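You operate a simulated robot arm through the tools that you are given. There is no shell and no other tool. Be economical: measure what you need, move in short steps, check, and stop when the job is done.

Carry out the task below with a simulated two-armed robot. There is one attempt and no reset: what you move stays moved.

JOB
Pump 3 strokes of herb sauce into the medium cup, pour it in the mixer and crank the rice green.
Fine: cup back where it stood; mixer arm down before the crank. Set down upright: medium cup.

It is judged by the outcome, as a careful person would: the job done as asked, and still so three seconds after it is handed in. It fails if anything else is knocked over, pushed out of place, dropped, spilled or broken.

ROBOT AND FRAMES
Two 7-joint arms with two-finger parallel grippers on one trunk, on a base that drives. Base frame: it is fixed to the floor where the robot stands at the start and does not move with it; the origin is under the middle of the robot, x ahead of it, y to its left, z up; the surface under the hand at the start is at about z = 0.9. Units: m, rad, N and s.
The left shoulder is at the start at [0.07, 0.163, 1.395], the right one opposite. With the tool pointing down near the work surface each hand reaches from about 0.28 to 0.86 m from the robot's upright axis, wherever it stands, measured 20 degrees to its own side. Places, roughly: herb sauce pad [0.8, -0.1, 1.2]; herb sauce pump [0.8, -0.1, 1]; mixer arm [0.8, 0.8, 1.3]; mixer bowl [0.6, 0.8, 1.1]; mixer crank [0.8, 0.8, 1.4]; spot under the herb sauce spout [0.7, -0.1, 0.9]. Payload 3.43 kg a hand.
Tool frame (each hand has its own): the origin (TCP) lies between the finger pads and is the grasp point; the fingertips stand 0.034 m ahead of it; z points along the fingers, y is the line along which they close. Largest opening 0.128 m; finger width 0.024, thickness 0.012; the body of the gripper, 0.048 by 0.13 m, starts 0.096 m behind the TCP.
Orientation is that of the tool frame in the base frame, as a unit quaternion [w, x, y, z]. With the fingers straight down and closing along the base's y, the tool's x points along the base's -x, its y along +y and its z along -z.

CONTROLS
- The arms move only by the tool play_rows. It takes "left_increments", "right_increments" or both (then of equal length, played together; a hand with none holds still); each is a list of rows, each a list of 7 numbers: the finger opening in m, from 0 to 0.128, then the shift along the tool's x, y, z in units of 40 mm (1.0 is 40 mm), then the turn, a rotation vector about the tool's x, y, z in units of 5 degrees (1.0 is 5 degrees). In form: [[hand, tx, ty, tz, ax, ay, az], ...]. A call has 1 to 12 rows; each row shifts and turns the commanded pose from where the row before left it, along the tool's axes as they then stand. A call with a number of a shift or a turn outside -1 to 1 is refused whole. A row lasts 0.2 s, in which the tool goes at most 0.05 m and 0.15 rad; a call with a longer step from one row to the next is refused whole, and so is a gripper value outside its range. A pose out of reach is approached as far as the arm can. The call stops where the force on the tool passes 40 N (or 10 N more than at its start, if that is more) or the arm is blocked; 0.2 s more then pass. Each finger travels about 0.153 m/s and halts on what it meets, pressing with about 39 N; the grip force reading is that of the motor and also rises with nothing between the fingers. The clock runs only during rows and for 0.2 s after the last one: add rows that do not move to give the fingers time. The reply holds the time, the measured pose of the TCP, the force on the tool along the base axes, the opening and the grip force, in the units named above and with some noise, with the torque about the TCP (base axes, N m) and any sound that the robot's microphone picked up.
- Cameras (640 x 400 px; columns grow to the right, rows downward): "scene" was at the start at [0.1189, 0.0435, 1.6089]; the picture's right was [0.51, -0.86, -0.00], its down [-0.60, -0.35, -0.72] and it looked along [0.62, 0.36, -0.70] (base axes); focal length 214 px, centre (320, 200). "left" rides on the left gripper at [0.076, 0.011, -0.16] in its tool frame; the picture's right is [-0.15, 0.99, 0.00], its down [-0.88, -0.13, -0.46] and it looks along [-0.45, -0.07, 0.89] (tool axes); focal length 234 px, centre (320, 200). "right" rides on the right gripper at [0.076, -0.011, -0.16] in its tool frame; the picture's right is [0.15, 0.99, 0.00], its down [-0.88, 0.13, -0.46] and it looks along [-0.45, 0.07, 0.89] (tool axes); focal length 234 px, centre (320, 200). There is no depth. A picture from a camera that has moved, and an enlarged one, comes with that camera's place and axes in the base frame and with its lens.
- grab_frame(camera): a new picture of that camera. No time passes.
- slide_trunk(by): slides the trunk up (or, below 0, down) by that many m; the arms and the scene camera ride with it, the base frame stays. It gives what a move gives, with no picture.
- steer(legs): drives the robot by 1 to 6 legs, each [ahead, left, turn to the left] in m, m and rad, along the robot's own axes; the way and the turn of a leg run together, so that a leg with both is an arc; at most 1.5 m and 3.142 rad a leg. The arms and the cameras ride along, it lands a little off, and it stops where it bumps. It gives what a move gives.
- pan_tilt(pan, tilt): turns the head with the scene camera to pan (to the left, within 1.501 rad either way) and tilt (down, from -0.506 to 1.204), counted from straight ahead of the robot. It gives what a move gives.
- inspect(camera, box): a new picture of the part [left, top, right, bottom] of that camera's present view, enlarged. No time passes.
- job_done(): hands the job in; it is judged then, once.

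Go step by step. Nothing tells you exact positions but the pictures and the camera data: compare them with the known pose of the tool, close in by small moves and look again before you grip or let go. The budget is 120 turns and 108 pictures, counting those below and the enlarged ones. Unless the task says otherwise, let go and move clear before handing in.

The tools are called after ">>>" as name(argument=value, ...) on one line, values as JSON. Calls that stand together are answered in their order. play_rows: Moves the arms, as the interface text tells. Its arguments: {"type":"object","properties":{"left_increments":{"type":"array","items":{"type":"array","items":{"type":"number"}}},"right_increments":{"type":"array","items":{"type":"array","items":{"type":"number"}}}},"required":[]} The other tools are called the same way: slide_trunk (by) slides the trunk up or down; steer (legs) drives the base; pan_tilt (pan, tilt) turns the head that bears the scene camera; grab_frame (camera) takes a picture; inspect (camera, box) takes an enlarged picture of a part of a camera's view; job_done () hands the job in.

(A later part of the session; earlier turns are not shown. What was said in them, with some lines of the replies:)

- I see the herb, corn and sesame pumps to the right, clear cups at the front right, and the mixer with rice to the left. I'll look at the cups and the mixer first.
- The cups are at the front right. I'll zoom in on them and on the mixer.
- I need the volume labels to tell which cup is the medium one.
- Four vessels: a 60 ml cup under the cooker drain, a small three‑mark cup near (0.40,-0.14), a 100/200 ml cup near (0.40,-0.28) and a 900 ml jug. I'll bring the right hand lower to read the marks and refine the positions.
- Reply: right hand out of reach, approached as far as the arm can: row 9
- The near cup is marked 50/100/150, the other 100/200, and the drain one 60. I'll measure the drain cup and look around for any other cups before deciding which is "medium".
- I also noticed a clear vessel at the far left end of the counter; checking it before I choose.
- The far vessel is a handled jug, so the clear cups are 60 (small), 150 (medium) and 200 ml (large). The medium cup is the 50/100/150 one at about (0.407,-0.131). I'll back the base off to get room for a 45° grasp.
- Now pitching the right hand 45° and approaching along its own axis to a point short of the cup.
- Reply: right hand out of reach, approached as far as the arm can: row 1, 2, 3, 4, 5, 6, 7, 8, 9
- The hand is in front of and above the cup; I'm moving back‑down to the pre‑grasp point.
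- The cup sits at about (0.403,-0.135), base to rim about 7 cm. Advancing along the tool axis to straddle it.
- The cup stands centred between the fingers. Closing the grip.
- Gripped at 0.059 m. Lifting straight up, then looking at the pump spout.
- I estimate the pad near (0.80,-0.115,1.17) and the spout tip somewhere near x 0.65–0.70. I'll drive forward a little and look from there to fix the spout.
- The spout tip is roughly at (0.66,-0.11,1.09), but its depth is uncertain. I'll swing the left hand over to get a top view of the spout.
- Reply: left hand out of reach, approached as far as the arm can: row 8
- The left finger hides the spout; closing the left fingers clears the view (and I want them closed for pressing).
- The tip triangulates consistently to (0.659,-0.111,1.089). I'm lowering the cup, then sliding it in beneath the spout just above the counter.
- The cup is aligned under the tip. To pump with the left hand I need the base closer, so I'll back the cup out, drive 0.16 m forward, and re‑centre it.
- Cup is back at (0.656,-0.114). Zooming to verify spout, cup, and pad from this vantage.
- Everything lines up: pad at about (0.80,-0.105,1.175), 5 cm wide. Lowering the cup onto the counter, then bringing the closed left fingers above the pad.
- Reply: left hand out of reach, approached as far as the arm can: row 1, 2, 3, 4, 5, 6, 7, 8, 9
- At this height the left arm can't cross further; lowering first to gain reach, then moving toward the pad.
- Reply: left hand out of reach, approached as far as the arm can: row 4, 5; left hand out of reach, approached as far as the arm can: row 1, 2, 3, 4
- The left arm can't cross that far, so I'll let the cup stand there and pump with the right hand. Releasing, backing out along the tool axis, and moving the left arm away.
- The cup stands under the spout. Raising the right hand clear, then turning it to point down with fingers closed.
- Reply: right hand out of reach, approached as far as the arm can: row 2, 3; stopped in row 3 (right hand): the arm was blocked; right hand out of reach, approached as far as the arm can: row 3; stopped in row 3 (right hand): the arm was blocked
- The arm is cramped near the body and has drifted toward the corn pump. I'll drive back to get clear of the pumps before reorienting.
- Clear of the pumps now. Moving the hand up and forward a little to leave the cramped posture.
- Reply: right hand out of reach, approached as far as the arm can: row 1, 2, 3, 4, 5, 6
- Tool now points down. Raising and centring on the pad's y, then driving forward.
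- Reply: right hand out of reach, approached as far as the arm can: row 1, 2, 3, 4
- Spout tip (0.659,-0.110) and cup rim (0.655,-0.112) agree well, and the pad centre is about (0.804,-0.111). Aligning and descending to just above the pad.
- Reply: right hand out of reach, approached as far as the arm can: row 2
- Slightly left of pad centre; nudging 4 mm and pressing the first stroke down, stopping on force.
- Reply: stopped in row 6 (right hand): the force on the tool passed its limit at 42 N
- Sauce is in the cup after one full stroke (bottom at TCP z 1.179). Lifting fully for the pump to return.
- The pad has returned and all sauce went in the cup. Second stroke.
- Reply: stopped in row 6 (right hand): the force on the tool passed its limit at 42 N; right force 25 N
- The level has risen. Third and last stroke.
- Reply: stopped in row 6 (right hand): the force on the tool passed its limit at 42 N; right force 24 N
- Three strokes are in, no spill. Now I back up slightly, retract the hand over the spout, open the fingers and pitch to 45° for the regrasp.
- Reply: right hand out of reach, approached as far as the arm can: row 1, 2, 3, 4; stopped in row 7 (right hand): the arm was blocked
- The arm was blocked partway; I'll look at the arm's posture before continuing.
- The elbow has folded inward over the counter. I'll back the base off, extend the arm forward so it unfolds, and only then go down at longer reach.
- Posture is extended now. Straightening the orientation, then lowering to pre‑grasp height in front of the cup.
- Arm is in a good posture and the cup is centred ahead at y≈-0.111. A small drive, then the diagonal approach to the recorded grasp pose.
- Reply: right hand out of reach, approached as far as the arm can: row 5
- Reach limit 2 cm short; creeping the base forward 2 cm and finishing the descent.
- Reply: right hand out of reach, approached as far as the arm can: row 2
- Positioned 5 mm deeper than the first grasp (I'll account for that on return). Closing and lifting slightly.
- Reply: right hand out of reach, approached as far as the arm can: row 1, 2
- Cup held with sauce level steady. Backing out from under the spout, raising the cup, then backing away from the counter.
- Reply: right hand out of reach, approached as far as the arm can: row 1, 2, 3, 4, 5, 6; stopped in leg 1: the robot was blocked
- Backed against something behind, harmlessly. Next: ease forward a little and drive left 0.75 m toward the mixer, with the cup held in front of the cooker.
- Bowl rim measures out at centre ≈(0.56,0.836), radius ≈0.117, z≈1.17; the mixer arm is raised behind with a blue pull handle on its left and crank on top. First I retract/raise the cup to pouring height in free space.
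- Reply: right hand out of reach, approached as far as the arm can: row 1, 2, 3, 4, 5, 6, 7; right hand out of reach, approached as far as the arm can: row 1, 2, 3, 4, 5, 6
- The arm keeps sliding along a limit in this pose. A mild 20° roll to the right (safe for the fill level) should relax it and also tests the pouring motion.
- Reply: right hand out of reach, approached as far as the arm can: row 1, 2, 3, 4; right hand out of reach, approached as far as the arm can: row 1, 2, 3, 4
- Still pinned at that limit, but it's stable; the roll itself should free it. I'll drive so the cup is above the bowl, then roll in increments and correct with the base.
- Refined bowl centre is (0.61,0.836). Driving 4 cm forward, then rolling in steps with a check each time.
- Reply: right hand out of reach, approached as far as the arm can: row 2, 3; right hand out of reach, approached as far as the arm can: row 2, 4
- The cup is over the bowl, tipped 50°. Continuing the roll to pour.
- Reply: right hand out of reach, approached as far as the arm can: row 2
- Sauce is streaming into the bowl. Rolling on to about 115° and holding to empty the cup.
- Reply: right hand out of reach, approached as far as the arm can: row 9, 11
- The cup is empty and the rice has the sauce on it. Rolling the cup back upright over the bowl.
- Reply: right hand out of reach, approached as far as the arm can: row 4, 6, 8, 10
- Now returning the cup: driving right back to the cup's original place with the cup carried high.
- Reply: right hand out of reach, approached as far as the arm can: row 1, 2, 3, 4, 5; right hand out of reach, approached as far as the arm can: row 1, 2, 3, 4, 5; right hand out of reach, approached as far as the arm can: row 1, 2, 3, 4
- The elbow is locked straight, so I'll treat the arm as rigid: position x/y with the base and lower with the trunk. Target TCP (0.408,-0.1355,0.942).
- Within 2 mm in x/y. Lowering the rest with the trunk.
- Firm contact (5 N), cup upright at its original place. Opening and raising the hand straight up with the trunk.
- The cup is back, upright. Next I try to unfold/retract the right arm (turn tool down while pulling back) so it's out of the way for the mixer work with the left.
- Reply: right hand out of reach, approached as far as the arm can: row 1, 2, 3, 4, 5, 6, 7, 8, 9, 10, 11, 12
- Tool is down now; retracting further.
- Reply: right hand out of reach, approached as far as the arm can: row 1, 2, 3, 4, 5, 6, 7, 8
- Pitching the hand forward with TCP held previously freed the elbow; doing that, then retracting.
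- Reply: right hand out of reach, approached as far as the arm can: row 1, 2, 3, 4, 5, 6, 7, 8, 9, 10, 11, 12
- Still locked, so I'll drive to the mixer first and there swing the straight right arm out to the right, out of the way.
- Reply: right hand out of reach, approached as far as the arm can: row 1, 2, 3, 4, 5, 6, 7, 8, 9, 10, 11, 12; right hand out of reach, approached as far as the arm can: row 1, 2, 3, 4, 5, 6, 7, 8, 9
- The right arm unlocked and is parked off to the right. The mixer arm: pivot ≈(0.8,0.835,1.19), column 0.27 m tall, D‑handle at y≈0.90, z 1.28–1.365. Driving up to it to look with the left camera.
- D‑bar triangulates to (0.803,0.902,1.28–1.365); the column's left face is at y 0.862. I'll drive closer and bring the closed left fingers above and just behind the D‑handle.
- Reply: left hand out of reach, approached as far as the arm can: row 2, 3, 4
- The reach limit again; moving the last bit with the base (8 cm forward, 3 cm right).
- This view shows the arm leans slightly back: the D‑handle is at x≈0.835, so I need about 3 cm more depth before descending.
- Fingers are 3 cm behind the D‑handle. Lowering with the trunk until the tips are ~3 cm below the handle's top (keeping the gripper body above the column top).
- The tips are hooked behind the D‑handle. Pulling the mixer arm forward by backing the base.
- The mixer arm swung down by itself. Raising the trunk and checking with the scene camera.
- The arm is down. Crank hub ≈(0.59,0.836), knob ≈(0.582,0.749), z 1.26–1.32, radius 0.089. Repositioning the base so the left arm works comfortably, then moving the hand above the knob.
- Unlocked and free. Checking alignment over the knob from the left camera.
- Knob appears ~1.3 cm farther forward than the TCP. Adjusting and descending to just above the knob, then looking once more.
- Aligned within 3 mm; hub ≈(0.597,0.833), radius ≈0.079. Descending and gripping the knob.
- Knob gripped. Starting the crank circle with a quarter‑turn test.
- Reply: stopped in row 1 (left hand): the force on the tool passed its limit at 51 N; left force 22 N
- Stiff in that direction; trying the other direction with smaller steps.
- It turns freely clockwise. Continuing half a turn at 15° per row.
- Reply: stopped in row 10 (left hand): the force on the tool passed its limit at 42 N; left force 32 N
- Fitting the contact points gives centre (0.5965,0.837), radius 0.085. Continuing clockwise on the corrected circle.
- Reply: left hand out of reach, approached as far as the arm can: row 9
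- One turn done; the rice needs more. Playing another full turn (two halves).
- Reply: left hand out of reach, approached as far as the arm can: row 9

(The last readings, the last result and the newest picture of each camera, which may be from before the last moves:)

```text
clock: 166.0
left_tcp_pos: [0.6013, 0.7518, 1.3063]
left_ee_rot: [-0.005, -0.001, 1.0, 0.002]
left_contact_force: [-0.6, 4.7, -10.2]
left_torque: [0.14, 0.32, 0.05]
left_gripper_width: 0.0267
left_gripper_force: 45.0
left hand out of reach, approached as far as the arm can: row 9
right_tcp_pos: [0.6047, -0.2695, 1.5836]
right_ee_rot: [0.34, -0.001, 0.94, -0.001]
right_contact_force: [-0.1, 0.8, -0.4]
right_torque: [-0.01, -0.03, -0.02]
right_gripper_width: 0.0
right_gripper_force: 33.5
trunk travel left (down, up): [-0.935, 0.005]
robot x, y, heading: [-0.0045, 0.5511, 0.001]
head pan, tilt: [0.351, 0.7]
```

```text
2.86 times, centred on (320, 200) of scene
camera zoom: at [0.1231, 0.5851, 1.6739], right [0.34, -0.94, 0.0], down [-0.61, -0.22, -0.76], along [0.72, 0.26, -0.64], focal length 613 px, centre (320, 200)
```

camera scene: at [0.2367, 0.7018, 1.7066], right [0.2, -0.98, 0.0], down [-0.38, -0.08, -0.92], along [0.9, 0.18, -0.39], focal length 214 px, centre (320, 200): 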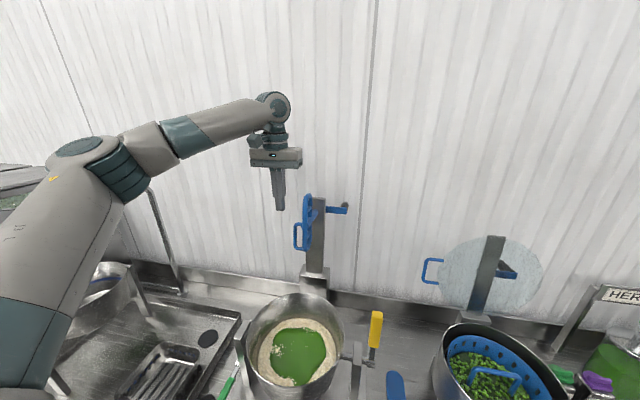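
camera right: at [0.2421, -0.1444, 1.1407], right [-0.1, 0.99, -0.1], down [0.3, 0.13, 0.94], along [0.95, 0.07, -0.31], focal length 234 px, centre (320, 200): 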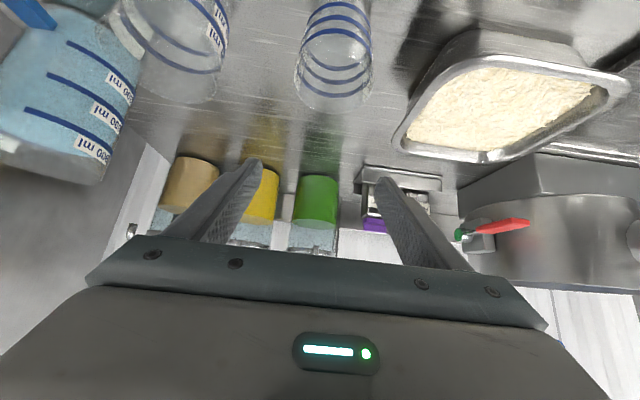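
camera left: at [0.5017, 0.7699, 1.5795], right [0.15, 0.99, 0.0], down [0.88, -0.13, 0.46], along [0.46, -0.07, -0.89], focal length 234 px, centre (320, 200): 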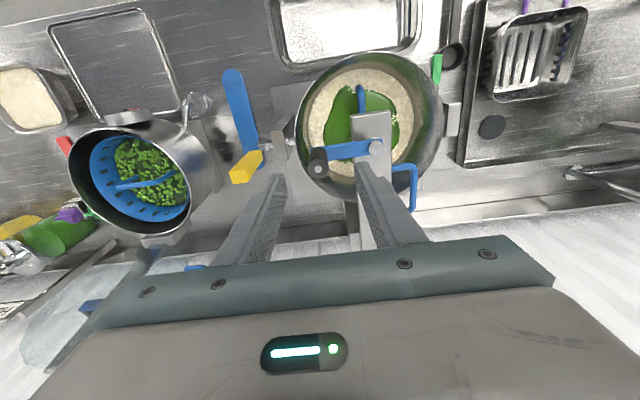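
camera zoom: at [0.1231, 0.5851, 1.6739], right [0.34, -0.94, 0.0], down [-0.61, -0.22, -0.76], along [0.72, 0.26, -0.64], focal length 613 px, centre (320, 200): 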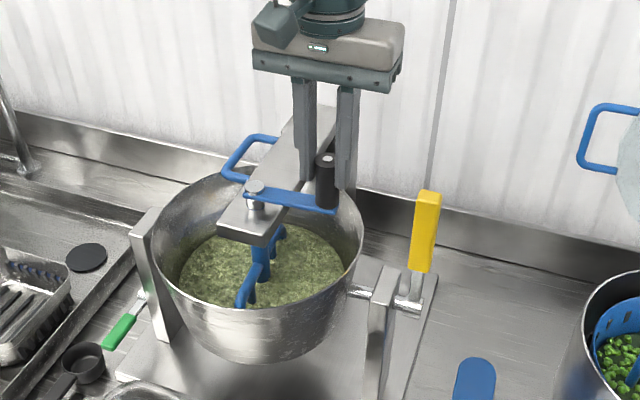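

The rice is turning green. Two more turns to mix thoroughly.

>>> play_rows(left_increments=[[0.01, 0.554, 0.024, 0, 0, 0, 0], [0.01, 0.529, 0.167, 0, 0, 0, 0], [0.01, 0.468, 0.298, 0, 0, 0, 0], [0.01, 0.375, 0.409, 0, 0, 0, 0], [0.01, 0.256, 0.492, 0, 0, 0, 0], [0.01, 0.12, 0.542, 0, 0, 0, 0], [0.01, -0.024, 0.554, 0, 0, 0, 0], [0.01, -0.167, 0.529, 0, 0, 0, 0], [0.01, -0.298, 0.468, 0, 0, 0, 0], [0.01, -0.409, 0.375, 0, 0, 0, 0], [0.01, -0.492, 0.256, 0, 0, 0, 0], [0.01, -0.542, 0.12, 0, 0, 0, 0]])

>>> play_rows(left_increments=[[0.01, -0.554, -0.024, 0, 0, 0, 0], [0.01, -0.529, -0.167, 0, 0, 0, 0], [0.01, -0.468, -0.298, 0, 0, 0, 0], [0.01, -0.375, -0.409, 0, 0, 0, 0], [0.01, -0.256, -0.492, 0, 0, 0, 0], [0.01, -0.12, -0.542, 0, 0, 0, 0], [0.01, 0.024, -0.554, 0, 0, 0, 0], [0.01, 0.167, -0.529, 0, 0, 0, 0], [0.01, 0.298, -0.468, 0, 0, 0, 0], [0.01, 0.409, -0.375, 0, 0, 0, 0], [0.01, 0.492, -0.256, 0, 0, 0, 0], [0.01, 0.542, -0.12, 0, 0, 0, 0]])

>>> inspect(camera="scene", box=[240, 130, 400, 270])

```text
clock: 168.6
left_tcp_pos: [0.5903, 0.9215, 1.3067]
left_ee_rot: [-0.004, -0.001, 1.0, 0.001]
left_contact_force: [-0.1, 5.0, -8.9]
left_torque: [-0.02, 0.13, 0.03]
left_gripper_width: 0.0264
left_gripper_force: 45.5
right_tcp_pos: [0.607, -0.2694, 1.5834]
right_ee_rot: [0.34, -0.001, 0.94, -0.002]
right_contact_force: [0.1, -0.6, -0.3]
right_torque: [-0.01, 0.03, 0.01]
right_gripper_width: 0.0001
right_gripper_force: 33.3
trunk travel left (down, up): [-0.935, 0.005]
robot x, y, heading: [-0.0098, 0.5505, -0.001]
head pan, tilt: [0.351, 0.7]
```

```text
clock: 171.2
left_tcp_pos: [0.6013, 0.7524, 1.3068]
left_ee_rot: [-0.005, -0.001, 1.0, 0.002]
left_contact_force: [-0.3, 0.0, -10.3]
left_torque: [-0.32, 0.52, 0.01]
left_gripper_width: 0.0265
left_gripper_force: 45.6
right_tcp_pos: [0.6055, -0.2701, 1.5836]
right_ee_rot: [0.34, -0.001, 0.94, 0.0]
right_contact_force: [-0.1, -0.6, 0.1]
right_torque: [-0.02, 0.0, 0.02]
right_gripper_width: 0.0
right_gripper_force: 32.7
trunk travel left (down, up): [-0.935, 0.005]
robot x, y, heading: [-0.0086, 0.5563, 0.005]
head pan, tilt: [0.351, 0.7]
```

```text
2.86 times, centred on (320, 200) of scene
camera zoom: at [0.1224, 0.5841, 1.674], right [0.35, -0.94, 0.0], down [-0.6, -0.22, -0.76], along [0.72, 0.26, -0.64], focal length 613 px, centre (320, 200)
```

zoom: 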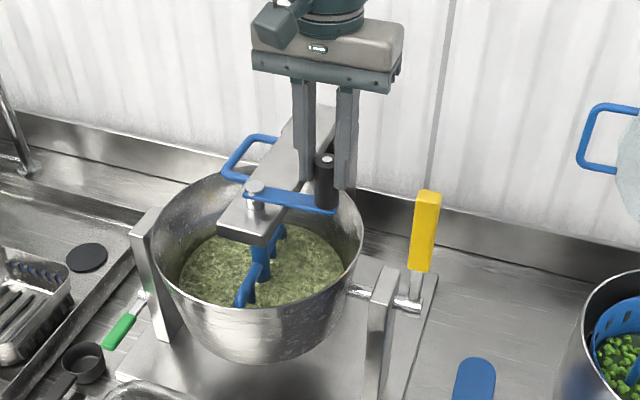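

Looks uniform; two more turns for certainty.

>>> play_rows(left_increments=[[0.01, 0.554, 0.024, 0, 0, 0, 0], [0.01, 0.529, 0.167, 0, 0, 0, 0], [0.01, 0.468, 0.298, 0, 0, 0, 0], [0.01, 0.375, 0.409, 0, 0, 0, 0], [0.01, 0.256, 0.492, 0, 0, 0, 0], [0.01, 0.12, 0.542, 0, 0, 0, 0], [0.01, -0.024, 0.554, 0, 0, 0, 0], [0.01, -0.167, 0.529, 0, 0, 0, 0], [0.01, -0.298, 0.468, 0, 0, 0, 0], [0.01, -0.409, 0.375, 0, 0, 0, 0], [0.01, -0.492, 0.256, 0, 0, 0, 0], [0.01, -0.542, 0.12, 0, 0, 0, 0]])

>>> play_rows(left_increments=[[0.01, -0.554, -0.024, 0, 0, 0, 0], [0.01, -0.529, -0.167, 0, 0, 0, 0], [0.01, -0.468, -0.298, 0, 0, 0, 0], [0.01, -0.375, -0.409, 0, 0, 0, 0], [0.01, -0.256, -0.492, 0, 0, 0, 0], [0.01, -0.12, -0.542, 0, 0, 0, 0], [0.01, 0.024, -0.554, 0, 0, 0, 0], [0.01, 0.167, -0.529, 0, 0, 0, 0], [0.01, 0.298, -0.468, 0, 0, 0, 0], [0.01, 0.409, -0.375, 0, 0, 0, 0], [0.01, 0.492, -0.256, 0, 0, 0, 0], [0.01, 0.542, -0.12, 0, 0, 0, 0]])

>>> play_rows(left_increments=[[0.01, 0.554, 0.024, 0, 0, 0, 0], [0.01, 0.529, 0.167, 0, 0, 0, 0], [0.01, 0.468, 0.298, 0, 0, 0, 0], [0.01, 0.375, 0.409, 0, 0, 0, 0], [0.01, 0.256, 0.492, 0, 0, 0, 0], [0.01, 0.12, 0.542, 0, 0, 0, 0], [0.01, -0.024, 0.554, 0, 0, 0, 0], [0.01, -0.167, 0.529, 0, 0, 0, 0], [0.01, -0.298, 0.468, 0, 0, 0, 0], [0.01, -0.409, 0.375, 0, 0, 0, 0], [0.01, -0.492, 0.256, 0, 0, 0, 0], [0.01, -0.542, 0.12, 0, 0, 0, 0]])

>>> play_rows(left_increments=[[0.01, -0.554, -0.024, 0, 0, 0, 0], [0.01, -0.529, -0.167, 0, 0, 0, 0], [0.01, -0.468, -0.298, 0, 0, 0, 0], [0.01, -0.375, -0.409, 0, 0, 0, 0], [0.01, -0.256, -0.492, 0, 0, 0, 0], [0.01, -0.12, -0.542, 0, 0, 0, 0], [0.01, 0.024, -0.554, 0, 0, 0, 0], [0.01, 0.167, -0.529, 0, 0, 0, 0], [0.01, 0.298, -0.468, 0, 0, 0, 0], [0.01, 0.409, -0.375, 0, 0, 0, 0], [0.01, 0.492, -0.256, 0, 0, 0, 0], [0.01, 0.542, -0.12, 0, 0, 0, 0]])

>>> inspect(camera="scene", box=[270, 180, 360, 260])

```text
clock: 173.8
left_tcp_pos: [0.5895, 0.9212, 1.3065]
left_ee_rot: [-0.002, 0.0, 1.0, 0.002]
left_contact_force: [-0.1, 6.0, -6.2]
left_torque: [-0.1, -0.21, 0.03]
left_gripper_width: 0.0268
left_gripper_force: 44.9
right_tcp_pos: [0.6074, -0.2693, 1.5837]
right_ee_rot: [0.34, -0.001, 0.94, -0.001]
right_contact_force: [0.8, 0.9, 0.2]
right_torque: [0.03, 0.02, -0.02]
right_gripper_width: 0.0
right_gripper_force: 33.1
trunk travel left (down, up): [-0.935, 0.005]
robot x, y, heading: [-0.0058, 0.5505, 0.004]
head pan, tilt: [0.351, 0.7]
```

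```text
clock: 176.4
left_tcp_pos: [0.6018, 0.7515, 1.3068]
left_ee_rot: [-0.003, -0.002, 1.0, 0.002]
left_contact_force: [-2.3, 5.8, -6.8]
left_torque: [0.14, 0.09, 0.04]
left_gripper_width: 0.0266
left_gripper_force: 45.2
right_tcp_pos: [0.6054, -0.2687, 1.5843]
right_ee_rot: [0.341, -0.001, 0.94, -0.001]
right_contact_force: [0.3, -0.6, -0.3]
right_torque: [0.04, -0.02, -0.02]
right_gripper_width: 0.0
right_gripper_force: 32.5
trunk travel left (down, up): [-0.935, 0.005]
robot x, y, heading: [-0.0038, 0.5521, -0.003]
head pan, tilt: [0.351, 0.7]
```

```text
clock: 179.0
left_tcp_pos: [0.5904, 0.9223, 1.3071]
left_ee_rot: [-0.002, 0.0, 1.0, 0.002]
left_contact_force: [0.1, 5.9, -0.7]
left_torque: [-0.14, -0.48, 0.08]
left_gripper_width: 0.0264
left_gripper_force: 44.9
right_tcp_pos: [0.6067, -0.2691, 1.5842]
right_ee_rot: [0.34, -0.001, 0.941, -0.001]
right_contact_force: [-0.6, 0.1, 0.3]
right_torque: [0.01, -0.02, -0.01]
right_gripper_width: 0.0
right_gripper_force: 32.8
trunk travel left (down, up): [-0.935, 0.005]
robot x, y, heading: [-0.0063, 0.5513, 0.002]
head pan, tilt: [0.351, 0.7]
```

```text
clock: 181.6
left_tcp_pos: [0.6017, 0.7519, 1.3063]
left_ee_rot: [-0.004, -0.002, 1.0, 0.002]
left_contact_force: [-0.4, 4.2, -9.1]
left_torque: [0.02, 0.26, 0.03]
left_gripper_width: 0.0264
left_gripper_force: 44.9
right_tcp_pos: [0.6043, -0.27, 1.5838]
right_ee_rot: [0.341, -0.001, 0.94, -0.001]
right_contact_force: [-0.2, -1.1, 0.8]
right_torque: [0.02, 0.0, 0.02]
right_gripper_width: 0.0
right_gripper_force: 33.1
trunk travel left (down, up): [-0.935, 0.005]
robot x, y, heading: [-0.0069, 0.5554, 0.004]
head pan, tilt: [0.351, 0.7]
```

```text
5.00 times, centred on (315, 220) of scene
camera zoom: at [0.1222, 0.5849, 1.6741], right [0.35, -0.94, 0.0], down [-0.6, -0.22, -0.76], along [0.72, 0.26, -0.64], focal length 1072 px, centre (345, 100)
```

zoom: 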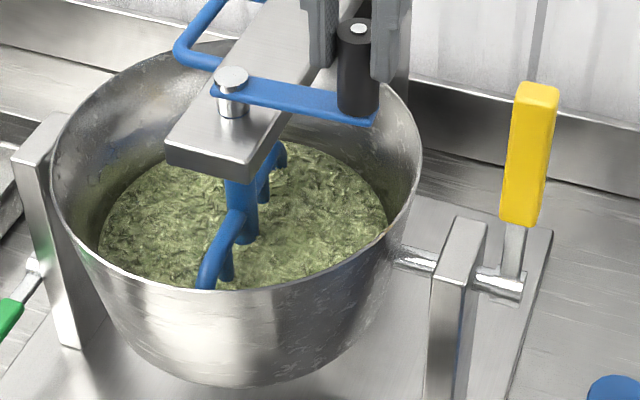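

The rice is evenly green. Releasing the knob, lifting the hand clear and backing off, then a final look at everything.

>>> play_rows(left_increments=[[0.04, 0, 0, 0, 0, 0, 0], [0.06, 0, 0, 0, 0, 0, 0], [0.06, 0, 0, -0.5, 0, 0, 0], [0.06, 0, 0, -0.9, 0, 0, 0], [0.06, 0, 0, -0.9, 0, 0, 0], [0.06, 0, 0, -0.9, 0, 0, 0], [0.06, 0, 0, 0, 0, 0, 0]])

>>> steer(legs=[[-0.35, 0, 0]])

>>> pan_tilt(pan=-0.3, tilt=0.55)

>>> grab_frame(camera="scene")

>>> pan_tilt(pan=0.3, tilt=0.55)

>>> grab_frame(camera="scene")

```text
clock: 183.2
left_tcp_pos: [0.6016, 0.7496, 1.4349]
left_ee_rot: [-0.003, -0.001, 1.0, 0.003]
left_contact_force: [-0.7, -0.2, -0.6]
left_torque: [-0.01, 0.02, 0.0]
left_gripper_width: 0.06
left_gripper_force: 0.1
right_tcp_pos: [0.6048, -0.2721, 1.5827]
right_ee_rot: [0.341, 0.0, 0.94, -0.001]
right_contact_force: [-0.4, -0.2, 0.4]
right_torque: [0.02, 0.01, -0.01]
right_gripper_width: 0.0
right_gripper_force: 32.9
trunk travel left (down, up): [-0.935, 0.005]
robot x, y, heading: [-0.0061, 0.5535, -0.001]
head pan, tilt: [0.351, 0.7]
```

```text
clock: 185.5
left_tcp_pos: [0.2573, 0.747, 1.4333]
left_ee_rot: [-0.004, -0.001, 1.0, 0.001]
left_contact_force: [-0.1, -0.4, -0.1]
left_torque: [0.02, 0.0, 0.04]
left_gripper_width: 0.06
left_gripper_force: 0.1
right_tcp_pos: [0.2593, -0.2728, 1.5819]
right_ee_rot: [0.339, -0.001, 0.941, 0.0]
right_contact_force: [0.1, -0.2, 0.4]
right_torque: [0.0, 0.01, 0.0]
right_gripper_width: 0.0
right_gripper_force: 33.0
trunk travel left (down, up): [-0.935, 0.005]
robot x, y, heading: [-0.3546, 0.5528, 0.0]
head pan, tilt: [0.351, 0.7]
```

```text
clock: 186.5
left_tcp_pos: [0.2542, 0.748, 1.435]
left_ee_rot: [-0.004, -0.001, 1.0, 0.001]
left_contact_force: [-0.6, -1.2, -0.9]
left_torque: [-0.01, 0.0, -0.01]
left_gripper_width: 0.0598
left_gripper_force: 0.1
right_tcp_pos: [0.2561, -0.2717, 1.5858]
right_ee_rot: [0.34, 0.0, 0.94, 0.0]
right_contact_force: [-0.2, -0.4, 0.0]
right_torque: [0.0, 0.01, 0.03]
right_gripper_width: 0.0001
right_gripper_force: 32.5
trunk travel left (down, up): [-0.935, 0.005]
robot x, y, heading: [-0.3523, 0.5509, 0.003]
head pan, tilt: [-0.3, 0.55]
```

```text
8 pictures are left
camera scene: at [-0.2206, 0.5272, 1.6874], right [-0.29, -0.96, 0.0], down [-0.5, 0.15, -0.85], along [0.81, -0.25, -0.52], focal length 214 px, centre (320, 200)
```

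scene: 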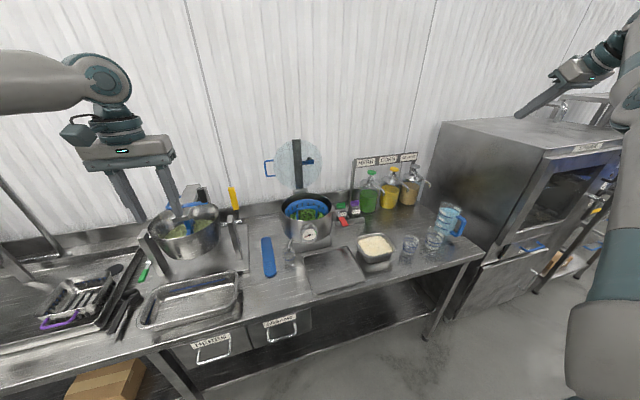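

```text
clock: 187.5
left_tcp_pos: [0.2543, 0.7479, 1.4352]
left_ee_rot: [-0.003, -0.001, 1.0, 0.002]
left_contact_force: [0.3, 0.7, 0.0]
left_torque: [0.03, -0.01, -0.03]
left_gripper_width: 0.0597
left_gripper_force: 0.0
right_tcp_pos: [0.2555, -0.2722, 1.5842]
right_ee_rot: [0.34, 0.0, 0.941, 0.0]
right_contact_force: [-0.7, 0.0, 0.2]
right_torque: [0.0, 0.0, -0.02]
right_gripper_width: 0.0002
right_gripper_force: 32.6
trunk travel left (down, up): [-0.935, 0.005]
robot x, y, heading: [-0.3515, 0.551, 0.003]
head pan, tilt: [0.3, 0.55]
```

```text
7 pictures are left
camera scene: at [-0.2197, 0.58, 1.6873], right [0.3, -0.96, 0.0], down [-0.5, -0.15, -0.85], along [0.81, 0.25, -0.52], focal length 214 px, centre (320, 200)
```

scene: 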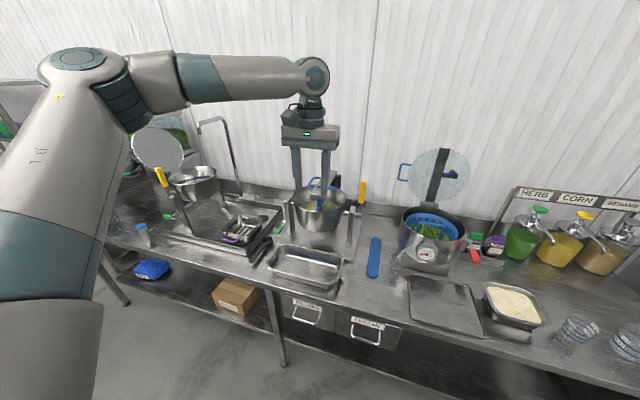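

Everything is standing in place: the cup is upright in its spot, the mixer arm is down, the rice is green, and both hands are clear. Handing in.

>>> job_done()

```text
The job is handed in.
```

The job is done and handed in. I pumped three strokes of herb sauce into the medium cup and poured it into the mixer. The mixer arm came down before I cranked, and the rice is now evenly green.

- **Cup choice:** nothing was labelled "medium". I used the 50/100/150 ml cup, the middle one of the three clear cups.
- **Cup return:** it is standing upright, within a few millimetres of where it stood by the measured pose.
- **Mixer arm:** it swung down on its own once I pulled its handle forward, rather than being lowered all the way by hand.
- **Surroundings:** the robot backed into something behind it once while reversing. I saw nothing spilled, knocked over or moved in the final pictures, but they don't show the area behind it.
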